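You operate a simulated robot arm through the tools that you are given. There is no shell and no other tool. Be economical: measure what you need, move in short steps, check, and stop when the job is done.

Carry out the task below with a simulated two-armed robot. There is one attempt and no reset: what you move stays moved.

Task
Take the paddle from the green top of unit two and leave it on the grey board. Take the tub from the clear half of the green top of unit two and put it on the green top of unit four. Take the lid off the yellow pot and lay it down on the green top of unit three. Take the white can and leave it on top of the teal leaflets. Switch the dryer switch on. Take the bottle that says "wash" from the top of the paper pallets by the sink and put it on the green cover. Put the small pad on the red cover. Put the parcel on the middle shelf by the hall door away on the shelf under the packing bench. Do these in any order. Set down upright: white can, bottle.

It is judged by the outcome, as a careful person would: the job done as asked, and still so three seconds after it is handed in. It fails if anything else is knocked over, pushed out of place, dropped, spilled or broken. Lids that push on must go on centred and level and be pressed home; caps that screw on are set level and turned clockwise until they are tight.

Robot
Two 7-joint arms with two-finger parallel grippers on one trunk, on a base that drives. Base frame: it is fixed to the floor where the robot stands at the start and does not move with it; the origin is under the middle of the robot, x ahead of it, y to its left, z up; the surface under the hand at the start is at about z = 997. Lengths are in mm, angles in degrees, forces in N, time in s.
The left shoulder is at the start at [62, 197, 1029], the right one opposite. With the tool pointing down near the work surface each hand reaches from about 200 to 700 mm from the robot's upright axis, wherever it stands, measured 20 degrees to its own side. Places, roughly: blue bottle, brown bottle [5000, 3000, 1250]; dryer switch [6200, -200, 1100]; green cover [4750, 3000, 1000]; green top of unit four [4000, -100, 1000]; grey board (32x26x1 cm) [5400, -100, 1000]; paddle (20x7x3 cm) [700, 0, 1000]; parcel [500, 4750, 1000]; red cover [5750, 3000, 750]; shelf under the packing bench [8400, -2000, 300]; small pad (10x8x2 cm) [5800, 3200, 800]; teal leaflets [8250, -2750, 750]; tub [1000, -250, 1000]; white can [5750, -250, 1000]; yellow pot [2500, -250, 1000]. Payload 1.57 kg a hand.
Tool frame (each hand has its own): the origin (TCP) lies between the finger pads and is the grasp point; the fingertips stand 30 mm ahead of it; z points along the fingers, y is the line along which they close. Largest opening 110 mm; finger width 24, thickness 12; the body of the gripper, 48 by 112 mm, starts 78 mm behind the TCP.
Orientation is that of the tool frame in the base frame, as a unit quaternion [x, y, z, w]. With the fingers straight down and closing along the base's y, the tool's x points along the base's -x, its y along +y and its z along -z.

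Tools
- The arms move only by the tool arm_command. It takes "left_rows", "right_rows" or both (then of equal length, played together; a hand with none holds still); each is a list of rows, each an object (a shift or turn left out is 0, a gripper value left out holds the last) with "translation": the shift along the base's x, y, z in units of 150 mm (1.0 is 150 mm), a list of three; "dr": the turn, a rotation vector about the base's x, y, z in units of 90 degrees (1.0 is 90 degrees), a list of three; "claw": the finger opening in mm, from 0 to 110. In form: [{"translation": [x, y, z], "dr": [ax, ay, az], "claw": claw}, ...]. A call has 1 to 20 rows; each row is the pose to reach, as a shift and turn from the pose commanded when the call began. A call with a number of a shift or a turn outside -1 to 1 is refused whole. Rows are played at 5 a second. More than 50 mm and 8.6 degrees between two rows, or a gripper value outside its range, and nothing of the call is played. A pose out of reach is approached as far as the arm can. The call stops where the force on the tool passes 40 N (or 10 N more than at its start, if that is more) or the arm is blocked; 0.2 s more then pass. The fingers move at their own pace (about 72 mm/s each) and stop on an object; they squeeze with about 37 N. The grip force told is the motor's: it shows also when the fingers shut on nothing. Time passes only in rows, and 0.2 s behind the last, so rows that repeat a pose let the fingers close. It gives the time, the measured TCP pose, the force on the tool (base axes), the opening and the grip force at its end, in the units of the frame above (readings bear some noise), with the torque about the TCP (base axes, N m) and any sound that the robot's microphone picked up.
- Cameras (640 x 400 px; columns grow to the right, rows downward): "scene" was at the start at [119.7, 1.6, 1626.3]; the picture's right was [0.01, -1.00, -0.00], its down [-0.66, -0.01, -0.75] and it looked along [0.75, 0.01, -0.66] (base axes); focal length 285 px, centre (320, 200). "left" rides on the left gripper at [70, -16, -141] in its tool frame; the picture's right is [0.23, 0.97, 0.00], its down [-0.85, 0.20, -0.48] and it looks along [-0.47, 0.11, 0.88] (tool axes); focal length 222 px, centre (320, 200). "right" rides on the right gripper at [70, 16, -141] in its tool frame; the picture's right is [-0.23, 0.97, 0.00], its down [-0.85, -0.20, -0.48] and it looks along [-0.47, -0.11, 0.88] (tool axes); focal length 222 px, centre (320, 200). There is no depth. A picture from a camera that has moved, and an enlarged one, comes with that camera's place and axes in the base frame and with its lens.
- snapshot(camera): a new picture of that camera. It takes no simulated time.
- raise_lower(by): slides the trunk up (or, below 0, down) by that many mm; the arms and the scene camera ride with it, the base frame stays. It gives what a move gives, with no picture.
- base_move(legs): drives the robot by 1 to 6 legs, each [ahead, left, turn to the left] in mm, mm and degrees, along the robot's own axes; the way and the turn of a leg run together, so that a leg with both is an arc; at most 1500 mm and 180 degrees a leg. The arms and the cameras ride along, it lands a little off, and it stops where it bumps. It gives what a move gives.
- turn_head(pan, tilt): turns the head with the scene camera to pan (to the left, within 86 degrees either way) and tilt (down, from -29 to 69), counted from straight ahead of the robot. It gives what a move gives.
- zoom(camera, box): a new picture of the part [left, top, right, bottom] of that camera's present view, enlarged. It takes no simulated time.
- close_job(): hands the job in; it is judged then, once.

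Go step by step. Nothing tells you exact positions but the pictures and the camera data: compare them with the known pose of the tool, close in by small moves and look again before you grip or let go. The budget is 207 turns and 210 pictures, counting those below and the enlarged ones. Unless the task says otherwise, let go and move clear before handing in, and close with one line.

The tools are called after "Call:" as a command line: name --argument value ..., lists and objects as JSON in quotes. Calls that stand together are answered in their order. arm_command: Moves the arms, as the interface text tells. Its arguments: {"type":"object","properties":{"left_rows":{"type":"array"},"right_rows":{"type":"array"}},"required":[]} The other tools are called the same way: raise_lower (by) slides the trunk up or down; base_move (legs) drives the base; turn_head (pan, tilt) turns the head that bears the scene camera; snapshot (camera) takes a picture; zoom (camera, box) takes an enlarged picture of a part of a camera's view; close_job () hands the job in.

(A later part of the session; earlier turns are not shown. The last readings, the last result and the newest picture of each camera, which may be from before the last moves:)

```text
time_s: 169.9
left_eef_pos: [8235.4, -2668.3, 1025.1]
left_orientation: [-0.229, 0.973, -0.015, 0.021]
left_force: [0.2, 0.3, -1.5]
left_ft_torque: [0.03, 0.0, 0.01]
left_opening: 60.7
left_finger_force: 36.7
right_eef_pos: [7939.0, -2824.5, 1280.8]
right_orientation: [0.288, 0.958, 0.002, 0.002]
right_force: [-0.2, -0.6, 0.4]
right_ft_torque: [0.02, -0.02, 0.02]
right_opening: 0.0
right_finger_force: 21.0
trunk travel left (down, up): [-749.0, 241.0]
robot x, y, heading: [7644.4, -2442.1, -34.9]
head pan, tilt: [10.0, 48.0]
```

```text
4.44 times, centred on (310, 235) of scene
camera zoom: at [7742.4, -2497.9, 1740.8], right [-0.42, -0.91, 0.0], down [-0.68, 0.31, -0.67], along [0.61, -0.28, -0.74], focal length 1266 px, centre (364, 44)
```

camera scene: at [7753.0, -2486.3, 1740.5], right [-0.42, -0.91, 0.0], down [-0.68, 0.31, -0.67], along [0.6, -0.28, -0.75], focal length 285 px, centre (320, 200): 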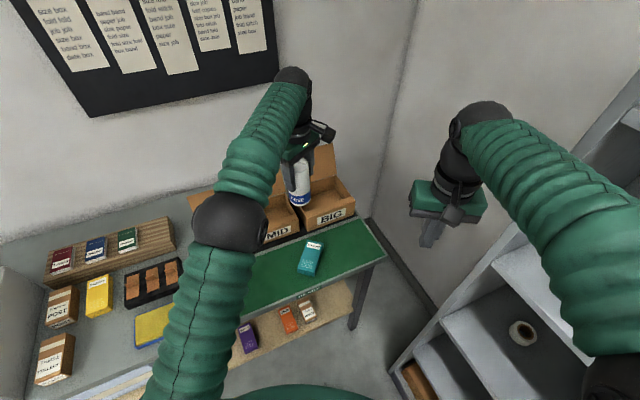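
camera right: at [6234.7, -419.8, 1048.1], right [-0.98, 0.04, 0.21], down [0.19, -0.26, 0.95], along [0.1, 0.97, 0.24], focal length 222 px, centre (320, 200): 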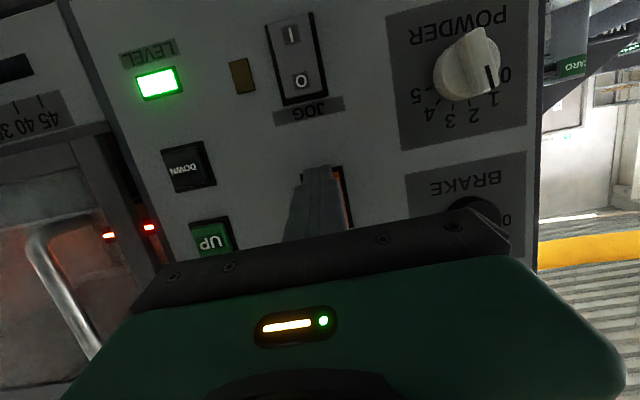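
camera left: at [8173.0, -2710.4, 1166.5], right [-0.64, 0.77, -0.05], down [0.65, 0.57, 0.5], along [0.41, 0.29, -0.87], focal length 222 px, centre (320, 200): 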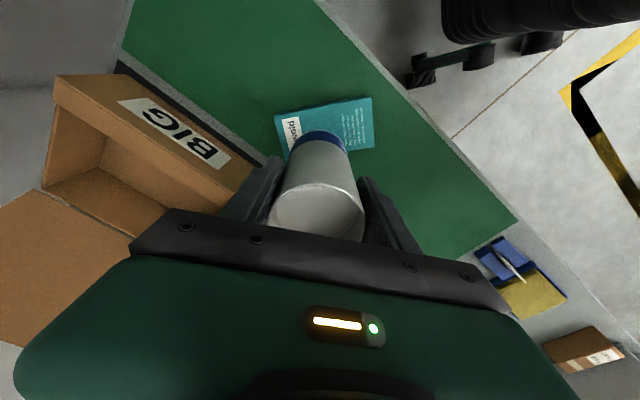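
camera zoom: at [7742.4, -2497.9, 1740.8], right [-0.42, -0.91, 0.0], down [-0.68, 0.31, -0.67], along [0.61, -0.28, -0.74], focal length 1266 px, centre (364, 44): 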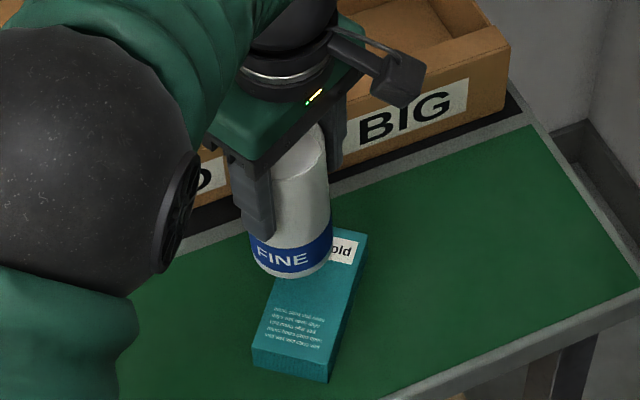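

Call:
arm_command --left_rows '[{"translation": [0.01, -0.04, -0.15]}, {"translation": [0.01, -0.04, -0.3]}, {"translation": [0.01, -0.04, -0.34]}, {"translation": [0.01, -0.04, -0.37]}, {"translation": [0.01, -0.04, -0.37]}]'

Call:
zoom --camera "scene" --box '[260, 200, 350, 270]'

Call:
snapshot --camera "left"

```text
time_s: 171.1
left_eef_pos: [8238.4, -2672.2, 966.2]
left_orientation: [-0.23, 0.973, -0.014, 0.019]
left_force: [0.1, -0.1, -0.6]
left_ft_torque: [0.0, 0.02, -0.04]
left_opening: 61.1
left_finger_force: 33.9
right_eef_pos: [7942.5, -2822.1, 1281.4]
right_orientation: [0.287, 0.958, 0.001, 0.0]
right_force: [-0.2, 0.0, 0.6]
right_ft_torque: [-0.02, 0.02, 0.02]
right_opening: 0.1
right_finger_force: 21.6
trunk travel left (down, up): [-749.0, 241.0]
robot x, y, heading: [7646.2, -2443.1, -35.0]
head pan, tilt: [10.0, 48.0]
```

```text
5.71 times, centred on (305, 235) of scene
camera zoom: at [7746.3, -2493.8, 1740.2], right [-0.42, -0.91, 0.0], down [-0.68, 0.31, -0.67], along [0.61, -0.28, -0.74], focal length 1627 px, centre (406, 0)
```

zoom: 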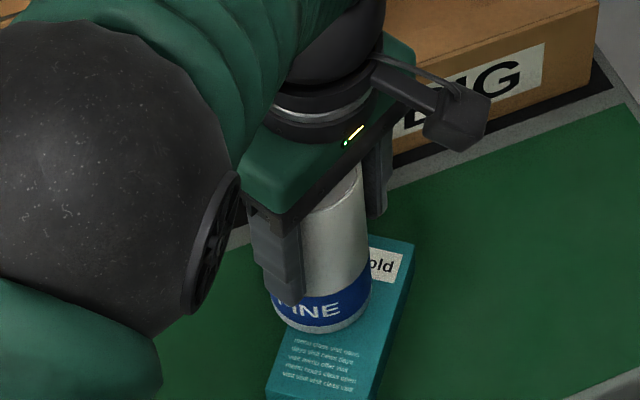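

```text
120 pictures are left
camera left: at [8176.5, -2713.2, 1107.5], right [-0.64, 0.77, -0.04], down [0.65, 0.57, 0.5], along [0.41, 0.29, -0.87], focal length 222 px, centre (320, 200)
```

left: 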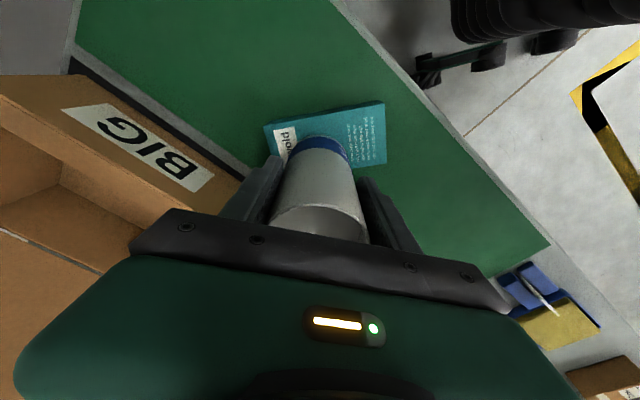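

Well lined up. Lowering in small steps until contact.

Call:
arm_command --left_rows '[{"translation": [-0.03, -0.01, -0.04]}, {"translation": [-0.03, -0.01, -0.07]}, {"translation": [-0.03, -0.01, -0.1]}, {"translation": [-0.03, -0.01, -0.12]}, {"translation": [-0.03, -0.01, -0.14]}, {"translation": [-0.03, -0.01, -0.16]}, {"translation": [-0.03, -0.01, -0.18]}, {"translation": [-0.03, -0.01, -0.18]}]'

Call:
zoom --camera "scene" --box '[260, 200, 350, 270]'

```text
time_s: 172.9
left_eef_pos: [8232.0, -2674.0, 943.9]
left_orientation: [-0.231, 0.973, -0.017, 0.023]
left_force: [0.9, -2.7, 32.7]
left_ft_torque: [0.69, 0.04, -0.03]
left_opening: 60.9
left_finger_force: 36.6
right_eef_pos: [7939.6, -2821.4, 1281.8]
right_orientation: [0.288, 0.958, 0.001, 0.002]
right_force: [0.2, -0.2, 0.3]
right_ft_torque: [0.03, -0.01, -0.03]
right_opening: 0.1
right_finger_force: 21.4
trunk travel left (down, up): [-749.0, 241.0]
robot x, y, heading: [7642.1, -2444.4, -34.7]
head pan, tilt: [10.0, 48.0]
```

```text
5.71 times, centred on (305, 235) of scene
camera zoom: at [7738.4, -2492.2, 1741.4], right [-0.42, -0.91, 0.0], down [-0.67, 0.31, -0.67], along [0.61, -0.28, -0.74], focal length 1627 px, centre (406, 0)
```

zoom: 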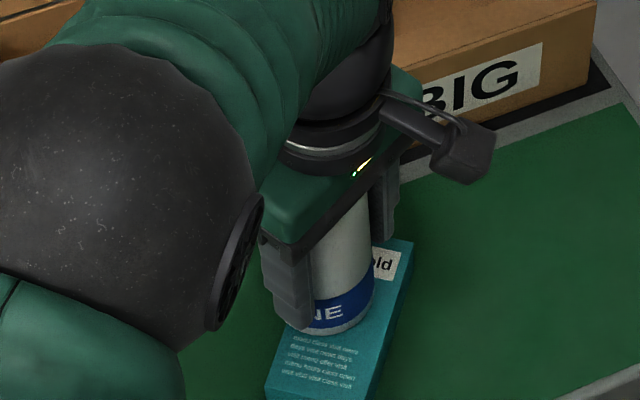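

Contact. Easing off, opening, and rising straight.

Call:
arm_command --left_rows '[{"translation": [0, 0, 0.012]}, {"translation": [0, 0, 0.018]}, {"translation": [0, 0, 0.018], "claw": 90}, {"translation": [0, 0, 0.018]}, {"translation": [0, 0, 0.018]}, {"translation": [0, 0, 0.25]}, {"translation": [0, 0, 0.5]}, {"translation": [0, 0, 0.75]}, {"translation": [0, 0, 1.0]}, {"translation": [0, 0, 1.0]}]'

Call:
snapshot --camera "left"

Call:
zoom --camera "scene" --box '[250, 180, 370, 290]'

```text
time_s: 175.1
left_eef_pos: [8234.9, -2673.8, 1092.0]
left_orientation: [-0.231, 0.973, -0.016, 0.019]
left_force: [0.7, 0.2, -0.5]
left_ft_torque: [0.02, -0.02, 0.0]
left_opening: 90.0
left_finger_force: 0.1
right_eef_pos: [7942.8, -2822.7, 1281.2]
right_orientation: [0.288, 0.958, 0.001, 0.0]
right_force: [0.5, -0.1, 0.0]
right_ft_torque: [-0.03, 0.0, -0.01]
right_opening: 0.1
right_finger_force: 21.3
trunk travel left (down, up): [-749.0, 241.0]
robot x, y, heading: [7645.7, -2441.8, -34.6]
head pan, tilt: [10.0, 48.0]
```

```text
118 pictures are left
camera left: at [8173.0, -2715.3, 1233.7], right [-0.64, 0.77, -0.05], down [0.65, 0.57, 0.5], along [0.41, 0.29, -0.87], focal length 222 px, centre (320, 200)
```

left: 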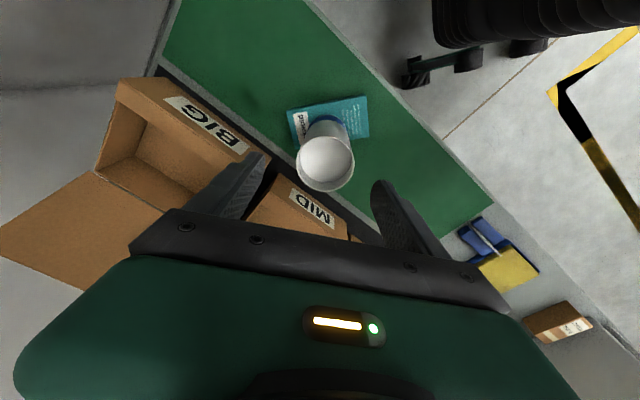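

```text
3.64 times, centred on (310, 235) of scene
camera zoom: at [7745.8, -2493.9, 1740.7], right [-0.42, -0.91, 0.0], down [-0.68, 0.31, -0.67], along [0.61, -0.28, -0.74], focal length 1036 px, centre (356, 73)
```

zoom: 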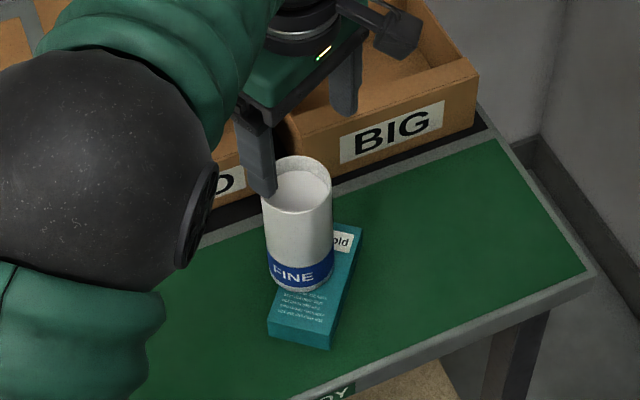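

The can stands on the leaflets. Now the lid: back away, turn to face the units and strafe along the aisle to unit three.

Call:
base_move --legs '[[-500, 0, 0], [0, 0, 125], [900, 0, 0], [0, 1500, 0], [0, 1500, 0], [0, 1400, 0]]'

Call:
turn_head --pan 0 --tilt 40

Call:
snapshot --camera "scene"

```text
time_s: 208.1
left_eef_pos: [2705.5, -609.4, 1093.0]
left_orientation: [0.966, -0.259, -0.011, -0.023]
left_force: [0.7, 0.1, 0.2]
left_ft_torque: [0.0, 0.0, -0.04]
left_opening: 90.1
left_finger_force: 0.0
right_eef_pos: [2990.6, -770.8, 1280.5]
right_orientation: [0.707, -0.707, -0.001, 0.001]
right_force: [-0.7, -0.1, -0.4]
right_ft_torque: [0.0, 0.01, 0.03]
right_opening: 0.1
right_finger_force: 21.0
trunk travel left (down, up): [-749.0, 241.0]
robot x, y, heading: [2838.4, -1230.8, 88.7]
head pan, tilt: [10.0, 48.0]
```

```text
time_s: 208.8
left_eef_pos: [2705.0, -610.2, 1092.3]
left_orientation: [0.966, -0.258, -0.01, -0.025]
left_force: [-0.3, -0.5, 0.0]
left_ft_torque: [0.0, -0.01, -0.02]
left_opening: 90.3
left_finger_force: 0.0
right_eef_pos: [2988.4, -773.5, 1280.3]
right_orientation: [0.707, -0.707, -0.001, 0.0]
right_force: [-0.1, -0.5, -0.3]
right_ft_torque: [0.01, 0.0, -0.02]
right_opening: 0.0
right_finger_force: 20.9
trunk travel left (down, up): [-749.0, 241.0]
robot x, y, heading: [2837.6, -1230.2, 88.7]
head pan, tilt: [0.0, 40.0]
```

```text
116 pictures are left
camera scene: at [2841.3, -1108.7, 1752.0], right [1.0, -0.02, 0.0], down [-0.01, -0.65, -0.76], along [0.02, 0.76, -0.65], focal length 285 px, centre (320, 200)
```

scene: 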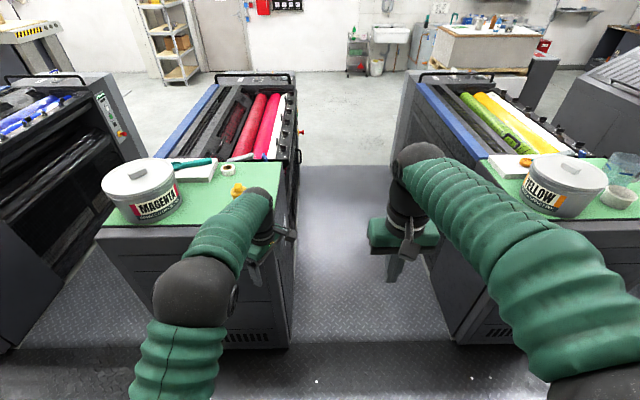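

The yellow pot is at about [2543, -192]. Raise the left hand, then position so it comes within its reach.

Call:
arm_command --left_rows '[{"translation": [0, -0.1, 0.25], "claw": 60}, {"translation": [0, -0.2, 0.5]}, {"translation": [0, -0.3, 0.75]}, {"translation": [0, -0.3, 1.0]}, {"translation": [0, -0.3, 1.0]}]' --right_rows '[{"claw": 60}, {}, {}, {}, {}]'

Call:
base_move --legs '[[0, 190, 0], [460, 0, 0]]'

Call:
turn_head --pan 5 --tilt 48

Call:
snapshot --camera "scene"

Call:
snapshot --camera "left"

```text
time_s: 210.0
left_eef_pos: [2704.0, -655.6, 1242.9]
left_orientation: [0.966, -0.257, -0.01, -0.024]
left_force: [-0.8, -0.2, 0.2]
left_ft_torque: [0.0, -0.01, -0.02]
left_opening: 60.0
left_finger_force: 0.0
right_eef_pos: [2990.0, -773.3, 1281.2]
right_orientation: [-0.707, 0.708, 0.001, 0.0]
right_force: [0.2, -0.8, -0.4]
right_ft_torque: [-0.01, 0.01, 0.02]
right_opening: 60.1
right_finger_force: 0.1
trunk travel left (down, up): [-749.0, 241.0]
robot x, y, heading: [2834.1, -1227.4, 88.7]
head pan, tilt: [0.0, 40.0]
```

```text
time_s: 213.9
left_eef_pos: [2528.3, -196.0, 1244.1]
left_orientation: [0.966, -0.258, -0.011, -0.025]
left_force: [0.1, -0.9, 0.5]
left_ft_torque: [0.02, 0.04, 0.02]
left_opening: 59.7
left_finger_force: 0.0
right_eef_pos: [2814.1, -315.0, 1281.1]
right_orientation: [-0.707, 0.708, 0.003, 0.0]
right_force: [0.4, -0.3, -0.6]
right_ft_torque: [0.01, 0.04, 0.01]
right_opening: 59.9
right_finger_force: 0.1
trunk travel left (down, up): [-749.0, 241.0]
robot x, y, heading: [2656.7, -769.4, 88.5]
head pan, tilt: [0.0, 40.0]
```

```text
time_s: 214.6
left_eef_pos: [2523.9, -196.2, 1242.8]
left_orientation: [0.966, -0.259, -0.01, -0.025]
left_force: [0.6, -0.3, 0.1]
left_ft_torque: [-0.02, 0.02, 0.01]
left_opening: 59.9
left_finger_force: 0.0
right_eef_pos: [2809.9, -315.0, 1281.6]
right_orientation: [0.707, -0.707, 0.0, -0.001]
right_force: [-1.4, -0.3, -0.4]
right_ft_torque: [0.04, 0.02, 0.0]
right_opening: 60.2
right_finger_force: 0.1
trunk travel left (down, up): [-749.0, 241.0]
robot x, y, heading: [2658.7, -770.0, 89.1]
head pan, tilt: [5.0, 48.0]
```

```text
115 pictures are left
camera scene: at [2654.4, -655.5, 1740.8], right [1.0, 0.07, 0.0], down [0.05, -0.74, -0.67], along [-0.04, 0.67, -0.74], focal length 285 px, centre (320, 200)
```

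scene: 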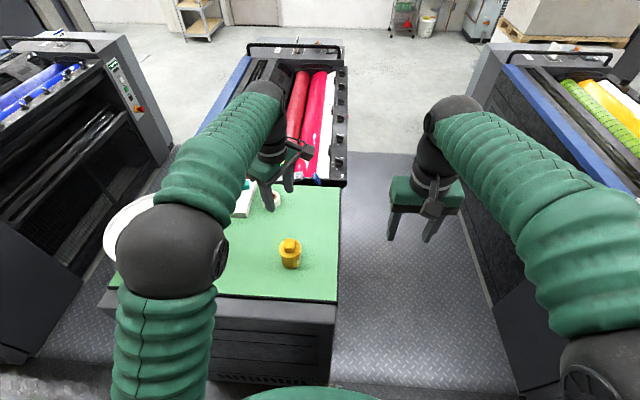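

```text
114 pictures are left
camera left: at [2593.6, -223.1, 1384.8], right [-0.29, -0.96, -0.05], down [-0.84, 0.23, 0.5], along [-0.46, 0.19, -0.87], focal length 222 px, centre (320, 200)
```

left: 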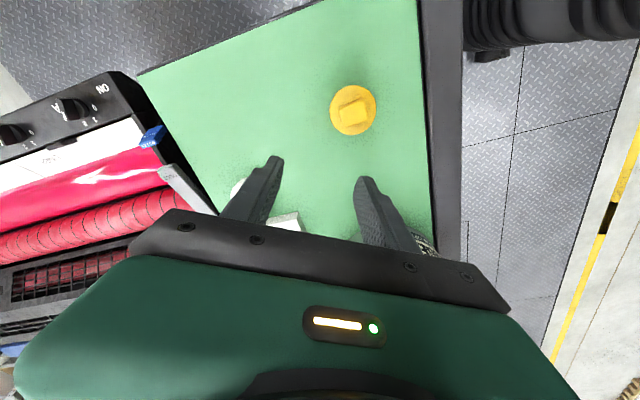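

Call:
zoom --camera "scene" --box '[260, 220, 320, 280]'

Call:
zoom --camera "left" --box '[310, 70, 400, 150]'

```text
6.67 times, centred on (290, 250) of scene
camera zoom: at [2654.4, -655.5, 1740.8], right [1.0, 0.07, 0.0], down [0.05, -0.74, -0.67], along [-0.04, 0.67, -0.74], focal length 1899 px, centre (520, -133)
```

zoom: 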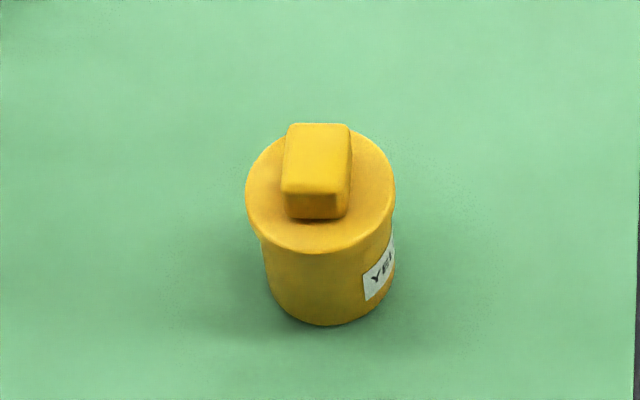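

```text
5.00 times, centred on (355, 110) of left
camera zoom: at [2593.6, -223.1, 1384.8], right [-0.29, -0.96, -0.05], down [-0.84, 0.23, 0.5], along [-0.46, 0.19, -0.87], focal length 1111 px, centre (145, 650)
```

zoom: 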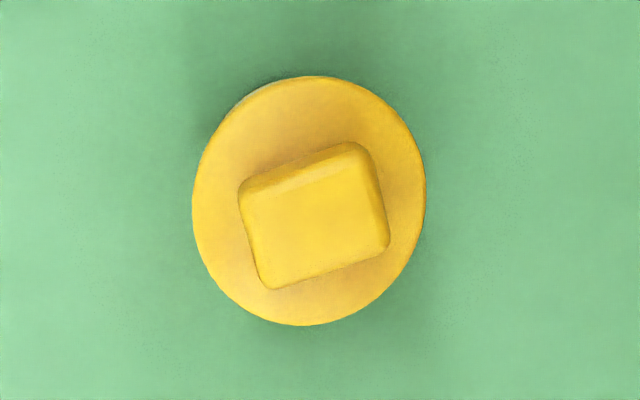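

The pot's lid has a knob about 26 mm wide in x; centre about [2547, -231], knob top near z 1085. I'll turn the left hand so it closes along x and hover over it.

Call:
arm_command --left_rows '[{"translation": [0.02, -0.03, 0], "dr": [-0.004, 0.002, -0.09]}, {"translation": [0.04, -0.06, 0], "dr": [-0.009, 0.004, -0.18]}, {"translation": [0.06, -0.1, 0], "dr": [-0.013, 0.006, -0.27]}, {"translation": [0.08, -0.13, 0], "dr": [-0.018, 0.008, -0.36]}, {"translation": [0.1, -0.16, 0], "dr": [-0.022, 0.009, -0.45]}, {"translation": [0.12, -0.2, 0], "dr": [-0.027, 0.011, -0.54]}, {"translation": [0.14, -0.23, -0.1], "dr": [-0.031, 0.013, -0.63]}, {"translation": [0.153, -0.23, -0.3], "dr": [-0.033, 0.014, -0.667]}, {"translation": [0.153, -0.23, -0.5], "dr": [-0.033, 0.014, -0.667]}, {"translation": [0.153, -0.23, -0.5], "dr": [-0.033, 0.014, -0.667]}]'

Call:
snapshot --camera "left"

Call:
zoom --camera "scene" --box '[230, 190, 350, 290]'

```text
time_s: 216.8
left_eef_pos: [2548.7, -231.2, 1169.3]
left_orientation: [-0.706, 0.708, 0.0, -0.001]
left_force: [-0.2, -0.1, 0.2]
left_ft_torque: [0.02, -0.06, 0.0]
left_opening: 60.1
left_finger_force: 0.0
right_eef_pos: [2811.6, -314.1, 1280.9]
right_orientation: [0.707, -0.707, -0.002, 0.0]
right_force: [-0.3, 0.2, -0.9]
right_ft_torque: [-0.03, 0.01, 0.02]
right_opening: 59.8
right_finger_force: 0.2
trunk travel left (down, up): [-749.0, 241.0]
robot x, y, heading: [2658.5, -771.0, 88.8]
head pan, tilt: [5.0, 48.0]
```

```text
111 pictures are left
camera left: at [2564.5, -299.7, 1312.7], right [-0.97, -0.23, 0.0], down [-0.2, 0.86, 0.48], along [-0.11, 0.47, -0.88], focal length 222 px, centre (320, 200)
```

left: 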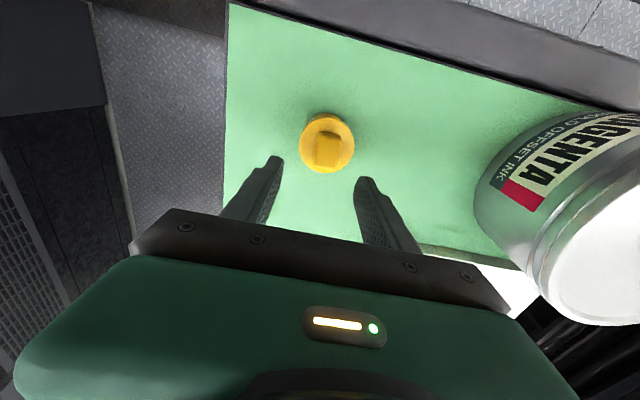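

```text
4.00 times, centred on (290, 240) of scene
camera zoom: at [2656.3, -655.5, 1740.7], right [1.0, 0.07, 0.0], down [0.05, -0.74, -0.67], along [-0.04, 0.67, -0.74], focal length 1139 px, centre (440, 40)
```

zoom: 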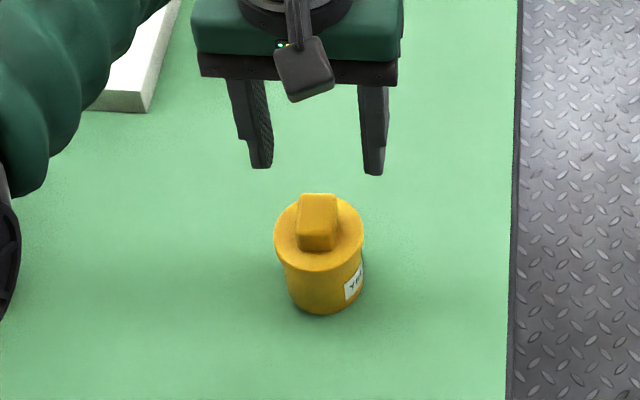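

Call:
arm_command --left_rows '[{"translation": [-0.03, -0.013, -0.2]}, {"translation": [-0.03, -0.013, -0.33]}, {"translation": [-0.03, -0.013, -0.33]}]'

Call:
snapshot --camera "left"

Call:
zoom --camera "scene" --box '[250, 200, 330, 280]'

```text
time_s: 217.6
left_eef_pos: [2543.1, -232.2, 1119.8]
left_orientation: [-0.707, 0.707, 0.0, 0.001]
left_force: [0.1, 0.2, 0.2]
left_ft_torque: [0.0, -0.01, -0.01]
left_opening: 59.4
left_finger_force: 0.0
right_eef_pos: [2811.5, -314.7, 1281.8]
right_orientation: [0.707, -0.707, -0.002, -0.001]
right_force: [0.3, 0.2, 0.3]
right_ft_torque: [0.02, -0.03, -0.01]
right_opening: 60.1
right_finger_force: 0.1
trunk travel left (down, up): [-749.0, 241.0]
robot x, y, heading: [2661.1, -769.5, 88.9]
head pan, tilt: [5.0, 48.0]
```

```text
109 pictures are left
camera left: at [2559.8, -301.5, 1262.7], right [-0.97, -0.23, 0.0], down [-0.2, 0.85, 0.48], along [-0.11, 0.47, -0.88], focal length 222 px, centre (320, 200)
```

left: 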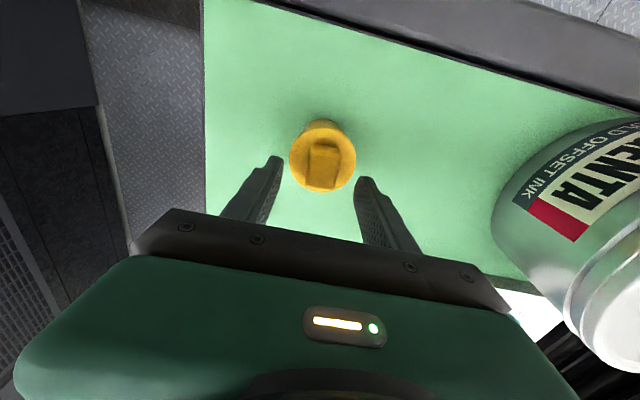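

```text
5.00 times, centred on (290, 240) of scene
camera zoom: at [2656.3, -655.7, 1740.8], right [1.0, 0.07, 0.0], down [0.05, -0.74, -0.67], along [-0.04, 0.67, -0.74], focal length 1424 px, centre (470, 0)
```

zoom: 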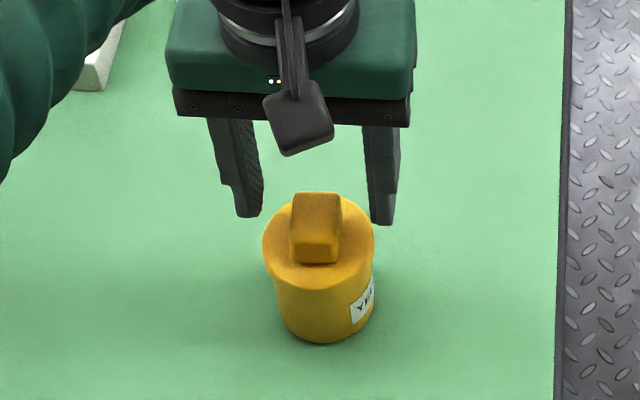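

Centred. Narrowing to 40 mm and lowering so the tips stand just above the lid disc, then closing on the knob.

Call:
arm_command --left_rows '[{"translation": [-0.01, 0, 0], "claw": 40}, {"translation": [-0.01, 0, -0.06]}, {"translation": [-0.01, 0, -0.12]}, {"translation": [-0.01, 0, -0.16]}, {"translation": [-0.01, 0, -0.16]}]'

Call:
zoom --camera "scene" --box '[250, 200, 330, 280]'

```text
time_s: 218.8
left_eef_pos: [2542.9, -232.7, 1098.3]
left_orientation: [-0.707, 0.707, 0.002, 0.002]
left_force: [-2.3, 3.7, 22.9]
left_ft_torque: [-0.02, 0.15, -0.04]
left_opening: 40.2
left_finger_force: 0.1
right_eef_pos: [2812.0, -316.2, 1282.4]
right_orientation: [-0.707, 0.707, 0.002, 0.001]
right_force: [-0.9, 0.1, 0.1]
right_ft_torque: [-0.03, 0.0, -0.01]
right_opening: 60.1
right_finger_force: 0.0
trunk travel left (down, up): [-749.0, 241.0]
robot x, y, heading: [2658.1, -766.5, 88.9]
head pan, tilt: [5.0, 48.0]
```

```text
5.00 times, centred on (290, 240) of scene
camera zoom: at [2656.5, -658.7, 1741.5], right [1.0, 0.07, 0.0], down [0.05, -0.74, -0.67], along [-0.04, 0.67, -0.74], focal length 1424 px, centre (470, 0)
```

zoom: 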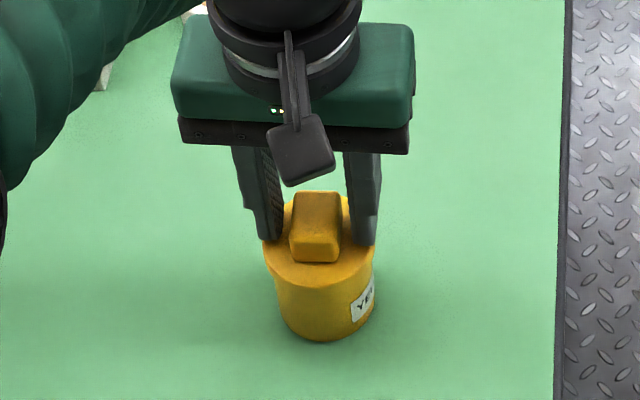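

Tips touch the disc. Easing up 2 mm, shifting 6 mm toward me, and closing.

Call:
arm_command --left_rows '[{"translation": [0, 0, 0.02]}, {"translation": [0, -0.04, 0.02]}, {"translation": [0, -0.04, 0.02], "claw": 10}, {"translation": [0, -0.04, 0.02]}, {"translation": [0, -0.04, 0.02]}, {"translation": [0, -0.04, 0.02]}]'

Call:
zoom --camera "scene" --box '[250, 200, 330, 280]'

```text
time_s: 220.2
left_eef_pos: [2543.9, -239.1, 1098.0]
left_orientation: [0.707, -0.707, -0.001, 0.0]
left_force: [0.4, 2.5, 12.7]
left_ft_torque: [-0.03, 0.01, 0.24]
left_opening: 24.9
left_finger_force: 36.5
right_eef_pos: [2811.6, -315.4, 1281.6]
right_orientation: [-0.707, 0.707, 0.002, 0.0]
right_force: [0.0, -0.4, -0.1]
right_ft_torque: [-0.03, -0.02, -0.02]
right_opening: 59.8
right_finger_force: 0.1
trunk travel left (down, up): [-749.0, 241.0]
robot x, y, heading: [2655.7, -768.6, 89.0]
head pan, tilt: [5.0, 48.0]
```

```text
5.00 times, centred on (290, 240) of scene
camera zoom: at [2657.2, -656.7, 1740.9], right [1.0, 0.07, 0.0], down [0.05, -0.74, -0.67], along [-0.04, 0.67, -0.74], focal length 1424 px, centre (470, 0)
```

zoom: 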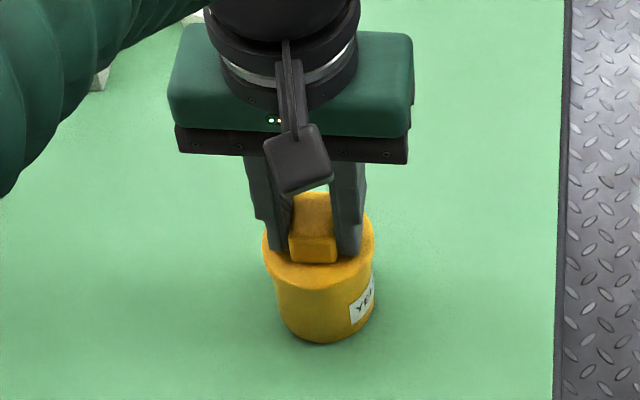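

Knob gripped at 25 mm. Lifting slowly and checking whether the lid parts from the pot.

Call:
arm_command --left_rows '[{"translation": [0, 0, 0.03]}, {"translation": [0, 0, 0.06]}, {"translation": [0, 0, 0.1]}, {"translation": [0, 0, 0.14]}, {"translation": [0, 0, 0.2]}]'

Call:
zoom --camera "scene" --box '[250, 200, 330, 280]'

```text
time_s: 221.4
left_eef_pos: [2542.3, -239.7, 1128.8]
left_orientation: [0.707, -0.707, 0.001, 0.0]
left_force: [0.5, 0.2, -0.7]
left_ft_torque: [-0.01, 0.01, 0.02]
left_opening: 24.6
left_finger_force: 36.9
right_eef_pos: [2811.1, -316.1, 1282.3]
right_orientation: [-0.707, 0.707, 0.001, 0.0]
right_force: [-0.7, -0.8, 0.1]
right_ft_torque: [0.02, 0.01, 0.0]
right_opening: 59.9
right_finger_force: 0.0
trunk travel left (down, up): [-749.0, 241.0]
robot x, y, heading: [2661.7, -769.7, 89.1]
head pan, tilt: [5.0, 48.0]
heard: snap
```

```text
5.00 times, centred on (290, 240) of scene
camera zoom: at [2656.2, -655.8, 1740.7], right [1.0, 0.07, 0.0], down [0.05, -0.74, -0.67], along [-0.04, 0.67, -0.74], focal length 1424 px, centre (470, 0)
```

zoom: 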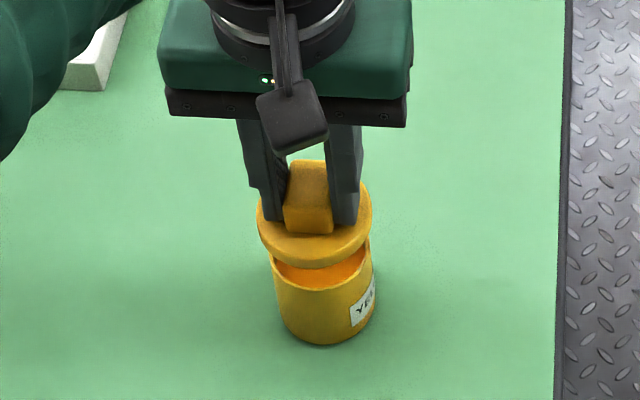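

The lid came off with a snap and the pot stayed. I'll carry the lid to a clear place on the same green top at about [2440, -190].

Call:
arm_command --left_rows '[{"translation": [0, 0, 0.2]}, {"translation": [-0.2, 0.1, 0.3]}, {"translation": [-0.45, 0.2, 0.3]}, {"translation": [-0.68, 0.33, 0.2]}, {"translation": [-0.68, 0.33, -0.05]}, {"translation": [-0.68, 0.33, -0.3]}, {"translation": [-0.68, 0.33, -0.45]}, {"translation": [-0.68, 0.33, -0.45]}]'

Call:
snapshot --camera "left"

Call:
zoom --camera "scene" --box '[190, 180, 350, 290]'

```text
time_s: 223.2
left_eef_pos: [2440.7, -189.8, 1062.4]
left_orientation: [-0.707, 0.707, 0.0, 0.001]
left_force: [0.0, -0.1, 0.2]
left_ft_torque: [0.03, -0.01, 0.0]
left_opening: 24.9
left_finger_force: 36.5
right_eef_pos: [2811.4, -315.9, 1281.8]
right_orientation: [-0.707, 0.707, 0.0, 0.001]
right_force: [-0.1, -1.1, 0.2]
right_ft_torque: [0.03, -0.02, 0.02]
right_opening: 59.8
right_finger_force: 0.0
trunk travel left (down, up): [-749.0, 241.0]
robot x, y, heading: [2656.2, -769.0, 88.8]
head pan, tilt: [5.0, 48.0]
```

```text
104 pictures are left
camera left: at [2455.8, -258.7, 1203.5], right [-0.97, -0.23, 0.0], down [-0.2, 0.85, 0.48], along [-0.11, 0.47, -0.88], focal length 222 px, centre (320, 200)
```

left: 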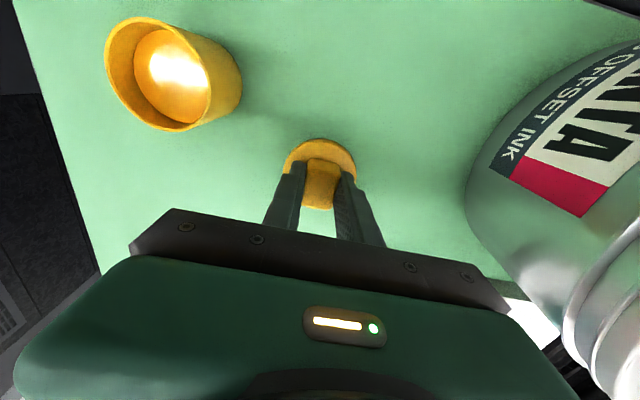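

```text
3.64 times, centred on (270, 235) of scene
camera zoom: at [2655.1, -655.0, 1740.7], right [1.0, 0.07, 0.0], down [0.05, -0.74, -0.67], along [-0.04, 0.67, -0.74], focal length 1036 px, centre (502, 73)
```

zoom: 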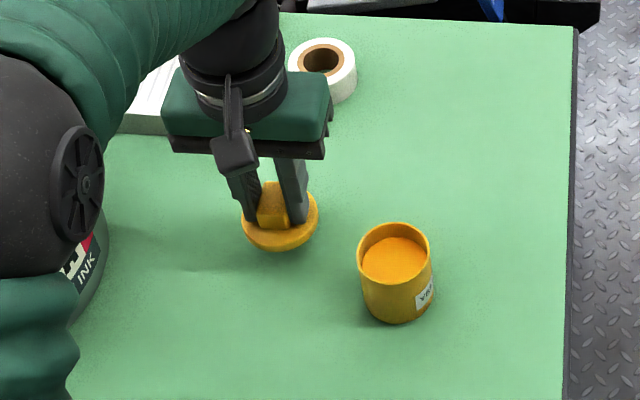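

Clear space under the lid. Lowering until contact, then releasing.

Call:
arm_command --left_rows '[{"translation": [0, 0, -0.04]}, {"translation": [0, 0, -0.07]}, {"translation": [0, 0, -0.1]}, {"translation": [0, 0, -0.12]}, {"translation": [0, 0, -0.14]}, {"translation": [0, 0, -0.16]}, {"translation": [0, 0, -0.18]}, {"translation": [0, 0, -0.2]}, {"translation": [0, 0, -0.22]}]'

Call:
zoom --camera "scene" --box '[220, 200, 320, 280]'

```text
time_s: 225.2
left_eef_pos: [2440.6, -189.5, 1035.7]
left_orientation: [0.708, -0.707, -0.005, -0.003]
left_force: [1.0, -10.8, 23.5]
left_ft_torque: [-0.97, -0.12, -0.01]
left_opening: 24.5
left_finger_force: 35.8
right_eef_pos: [2811.8, -317.1, 1283.2]
right_orientation: [0.707, -0.707, -0.003, -0.001]
right_force: [-0.2, 0.1, 0.1]
right_ft_torque: [-0.03, -0.01, 0.01]
right_opening: 60.0
right_finger_force: 0.0
trunk travel left (down, up): [-749.0, 241.0]
robot x, y, heading: [2656.7, -768.7, 89.0]
head pan, tilt: [5.0, 48.0]
stopped in row 9 (left hand): the force on the tool passed its limit at 43 N (the readings are from after the stop); the commanded pose is now the measured one
```

```text
5.00 times, centred on (270, 240) of scene
camera zoom: at [2657.8, -661.6, 1741.3], right [1.0, 0.07, 0.0], down [0.05, -0.74, -0.67], along [-0.04, 0.67, -0.74], focal length 1424 px, centre (570, 0)
```

zoom: 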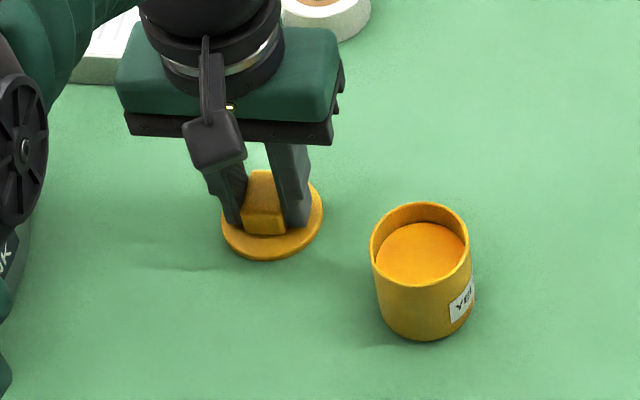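

Call:
arm_command --left_rows '[{"translation": [0, 0, 0.015]}, {"translation": [0, 0, 0.015], "claw": 44}, {"translation": [0, 0, 0.015]}, {"translation": [0, 0, 0.2]}, {"translation": [0, 0, 0.5]}, {"translation": [0, 0, 0.8]}, {"translation": [0, -0.2, 1.0]}, {"translation": [0, -0.5, 1.0]}, {"translation": [0, -0.8, 1.0]}]'

Call:
zoom --camera "scene" --box '[190, 180, 350, 290]'

```text
time_s: 227.2
left_eef_pos: [2440.3, -307.8, 1183.6]
left_orientation: [0.707, -0.707, -0.005, -0.004]
left_force: [-0.8, -0.5, 0.3]
left_ft_torque: [0.05, -0.03, 0.02]
left_opening: 43.9
left_finger_force: 0.1
right_eef_pos: [2811.5, -316.0, 1283.3]
right_orientation: [0.708, -0.706, -0.003, -0.002]
right_force: [0.1, -0.4, 0.6]
right_ft_torque: [0.02, -0.02, 0.0]
right_opening: 60.1
right_finger_force: 0.0
trunk travel left (down, up): [-749.0, 241.0]
robot x, y, heading: [2660.0, -765.8, 89.0]
head pan, tilt: [5.0, 48.0]
```

```text
3.64 times, centred on (270, 235) of scene
camera zoom: at [2655.8, -659.1, 1741.0], right [1.0, 0.07, 0.0], down [0.05, -0.74, -0.67], along [-0.04, 0.67, -0.74], focal length 1036 px, centre (502, 73)
```

zoom: 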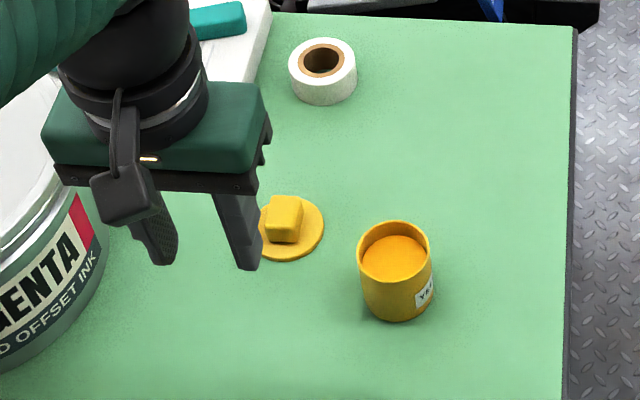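

The lid lies on unit three's top, knob up. Next the wash area: back out, raise the trunk for clearance, and pass through the gap between units three and four.

Call:
base_move --legs '[[-480, 0, 1], [0, -510, 0]]'

Call:
raise_lower --by 235

Call:
turn_head --pan 0 --tilt 30

Call:
snapshot --camera "scene"

```text
time_s: 232.7
left_eef_pos: [2928.0, -791.9, 1180.8]
left_orientation: [0.714, -0.7, 0.0, -0.006]
left_force: [-0.8, -1.0, -0.6]
left_ft_torque: [0.01, -0.03, 0.01]
left_opening: 43.8
left_finger_force: 0.0
right_eef_pos: [3298.9, -792.9, 1282.8]
right_orientation: [0.714, -0.7, 0.002, -0.003]
right_force: [-0.3, -0.4, 0.5]
right_ft_torque: [0.01, -0.06, 0.01]
right_opening: 60.1
right_finger_force: 0.0
trunk travel left (down, up): [-749.0, 241.0]
robot x, y, heading: [3163.3, -1250.4, 90.0]
head pan, tilt: [5.0, 48.0]
```

```text
time_s: 235.1
left_eef_pos: [2936.0, -793.2, 1416.8]
left_orientation: [0.715, -0.699, -0.004, -0.003]
left_force: [-0.7, 0.1, -0.5]
left_ft_torque: [0.0, 0.0, 0.03]
left_opening: 44.1
left_finger_force: 0.0
right_eef_pos: [3307.8, -793.5, 1517.2]
right_orientation: [0.714, -0.7, -0.001, -0.001]
right_force: [-0.7, -0.4, -0.1]
right_ft_torque: [0.01, 0.01, 0.01]
right_opening: 60.0
right_finger_force: 0.1
trunk travel left (down, up): [-984.0, 6.0]
robot x, y, heading: [3158.9, -1250.8, 90.0]
head pan, tilt: [5.0, 48.0]
```

```text
time_s: 235.9
left_eef_pos: [2936.2, -792.3, 1418.0]
left_orientation: [0.714, -0.7, -0.005, -0.002]
left_force: [-0.2, 0.4, -0.3]
left_ft_torque: [0.02, -0.03, -0.01]
left_opening: 43.9
left_finger_force: 0.0
right_eef_pos: [3307.2, -793.4, 1516.6]
right_orientation: [0.714, -0.7, -0.002, -0.001]
right_force: [-0.4, 0.1, 0.0]
right_ft_torque: [-0.02, 0.02, -0.02]
right_opening: 60.0
right_finger_force: 0.2
trunk travel left (down, up): [-984.0, 6.0]
robot x, y, heading: [3161.3, -1251.2, 90.0]
head pan, tilt: [0.0, 30.0]
```

```text
100 pictures are left
camera scene: at [3165.4, -1124.7, 2002.4], right [1.0, 0.0, 0.0], down [0.0, -0.5, -0.86], along [0.0, 0.86, -0.5], focal length 285 px, centre (320, 200)
```

scene: 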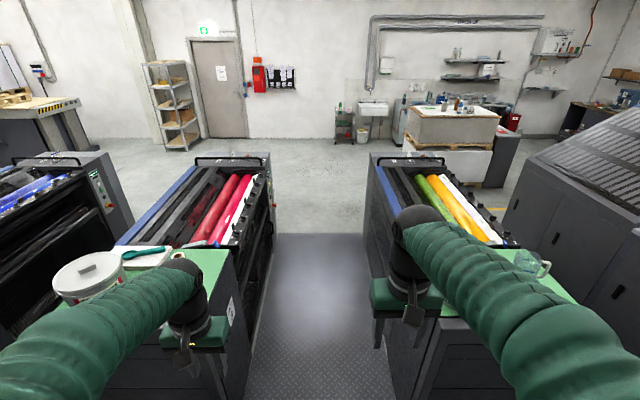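

The gap is clear and I'm centred on it. Driving through.

Call:
base_move --legs '[[1500, 0, 0], [1400, 0, 0]]'

Call:
turn_head --pan -45 --tilt 25

Call:
snapshot --camera "scene"

```text
time_s: 250.0
left_eef_pos: [2953.0, 2114.7, 1417.5]
left_orientation: [0.709, -0.706, -0.005, -0.004]
left_force: [0.5, 0.0, 0.3]
left_ft_torque: [0.02, -0.04, 0.0]
left_opening: 43.9
left_finger_force: 0.0
right_eef_pos: [3326.1, 2107.8, 1518.4]
right_orientation: [0.708, -0.706, -0.002, -0.002]
right_force: [-0.5, 1.2, -0.4]
right_ft_torque: [0.01, -0.02, 0.02]
right_opening: 60.1
right_finger_force: 0.0
trunk travel left (down, up): [-984.0, 6.0]
robot x, y, heading: [3172.0, 1651.9, 88.9]
head pan, tilt: [0.0, 30.0]
```

```text
time_s: 251.1
left_eef_pos: [2955.5, 2115.0, 1418.9]
left_orientation: [0.708, -0.706, -0.004, -0.003]
left_force: [-0.1, 0.0, 0.0]
left_ft_torque: [-0.02, -0.03, 0.02]
left_opening: 44.3
left_finger_force: 0.1
right_eef_pos: [3325.4, 2107.7, 1517.4]
right_orientation: [0.708, -0.706, -0.002, -0.001]
right_force: [0.8, -0.3, 0.8]
right_ft_torque: [-0.01, 0.01, 0.01]
right_opening: 60.0
right_finger_force: 0.2
trunk travel left (down, up): [-984.0, 6.0]
robot x, y, heading: [3177.0, 1651.9, 88.5]
head pan, tilt: [-45.0, 25.0]
```

```text
99 pictures are left
camera scene: at [3243.4, 1754.4, 2010.5], right [0.69, -0.72, 0.0], down [-0.3, -0.3, -0.91], along [0.65, 0.63, -0.42], focal length 285 px, centre (320, 200)
```

scene: 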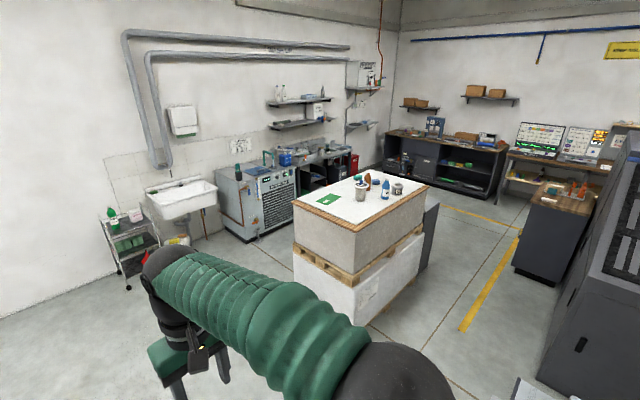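

Call:
zoom --camera "scene" --box '[280, 150, 460, 290]'

Call:
zoom --camera "scene" --box '[90, 80, 360, 260]'

```text
2.86 times, centred on (370, 220) of scene
camera zoom: at [3243.4, 1754.4, 2010.5], right [0.69, -0.72, 0.0], down [-0.3, -0.3, -0.91], along [0.65, 0.63, -0.42], focal length 814 px, centre (177, 143)
```

zoom: 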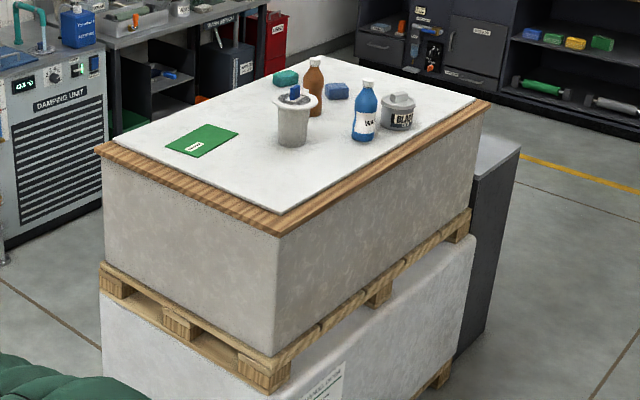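

```text
2.22 times, centred on (225, 170) of scene
camera zoom: at [3243.4, 1754.4, 2010.5], right [0.69, -0.72, 0.0], down [-0.3, -0.3, -0.91], along [0.65, 0.63, -0.42], focal length 633 px, centre (531, 267)
```

zoom: 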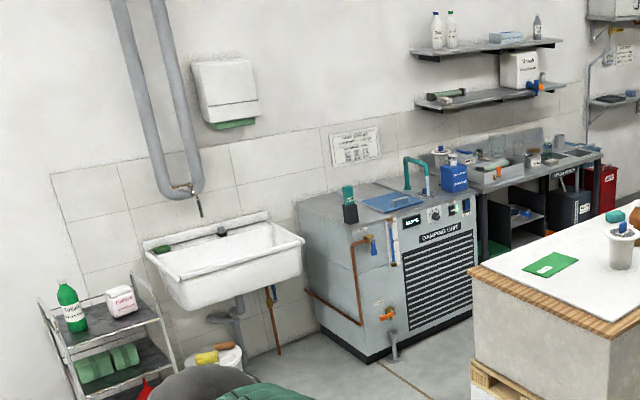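

The paper pallet's top spans about x 4430–5410, y 2605–3190, with the green cover at its left rear and a blue bottle "WA…" near the front. I'll stand in front of it for a close look.

Call:
base_move --legs '[[530, 0, 1.5], [0, -1500, 0], [0, -100, 0]]'

Call:
turn_head --pan -5 --tilt 35

Call:
snapshot --camera "scene"

```text
time_s: 262.0
left_eef_pos: [4507.0, 2656.3, 1412.0]
left_orientation: [0.723, -0.691, 0.004, -0.011]
left_force: [-1.0, -0.6, 0.3]
left_ft_torque: [0.04, -0.09, 0.01]
left_opening: 43.8
left_finger_force: 0.0
right_eef_pos: [4875.5, 2661.9, 1520.5]
right_orientation: [0.723, -0.691, 0.007, -0.009]
right_force: [-0.7, 0.1, 0.2]
right_ft_torque: [-0.01, -0.1, 0.02]
right_opening: 59.9
right_finger_force: 0.0
trunk travel left (down, up): [-984.0, 6.0]
robot x, y, heading: [4776.0, 2205.2, 90.9]
head pan, tilt: [-45.0, 25.0]
```

```text
time_s: 263.0
left_eef_pos: [4488.1, 2653.6, 1410.5]
left_orientation: [0.724, -0.69, 0.007, -0.015]
left_force: [-0.2, -0.1, 0.4]
left_ft_torque: [0.0, -0.03, 0.0]
left_opening: 43.9
left_finger_force: 0.0
right_eef_pos: [4856.1, 2661.8, 1521.9]
right_orientation: [0.725, -0.689, 0.009, -0.012]
right_force: [0.4, -0.1, -0.6]
right_ft_torque: [0.0, 0.04, 0.01]
right_opening: 60.1
right_finger_force: 0.0
trunk travel left (down, up): [-984.0, 6.0]
robot x, y, heading: [4772.4, 2208.6, 90.9]
head pan, tilt: [-5.0, 35.0]
```

```text
96 pictures are left
camera scene: at [4735.2, 2328.0, 1994.4], right [1.0, -0.07, 0.02], down [-0.02, -0.57, -0.82], along [0.07, 0.82, -0.57], focal length 285 px, centre (320, 200)
```

scene: 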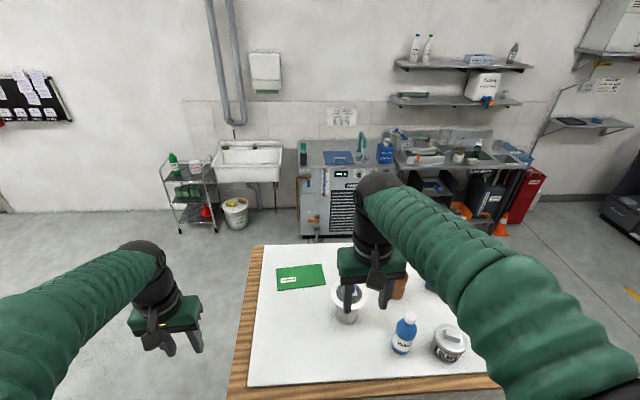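

Call:
zoom --camera "scene" --box '[240, 240, 500, 400]'

Call:
arm_command --right_rows '[{}, {}, {}, {}]'

```text
2.46 times, centred on (370, 320) of scene
camera zoom: at [4735.2, 2328.0, 1994.4], right [1.0, -0.07, 0.02], down [-0.02, -0.57, -0.82], along [0.07, 0.82, -0.57], focal length 701 px, centre (197, -95)
```

zoom: 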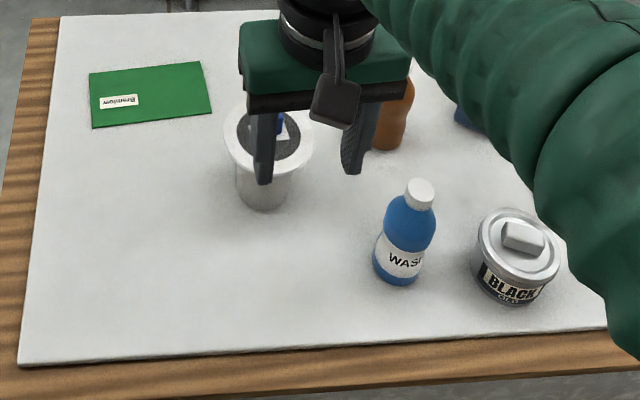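

```text
time_s: 264.2
left_eef_pos: [4516.5, 2652.7, 1416.0]
left_orientation: [0.724, -0.689, -0.002, -0.008]
left_force: [0.5, -0.4, -0.2]
left_ft_torque: [0.02, 0.0, 0.01]
left_opening: 44.1
left_finger_force: 0.0
right_eef_pos: [4888.5, 2658.6, 1520.1]
right_orientation: [0.724, -0.69, 0.001, -0.006]
right_force: [-0.8, -0.4, 0.1]
right_ft_torque: [0.01, 0.02, -0.01]
right_opening: 60.1
right_finger_force: 0.1
trunk travel left (down, up): [-984.0, 6.0]
robot x, y, heading: [4771.4, 2203.6, 91.0]
head pan, tilt: [-5.0, 35.0]
stopped in row 4 (right hand): the arm was blocked; the commanded pose is now the measured one
```

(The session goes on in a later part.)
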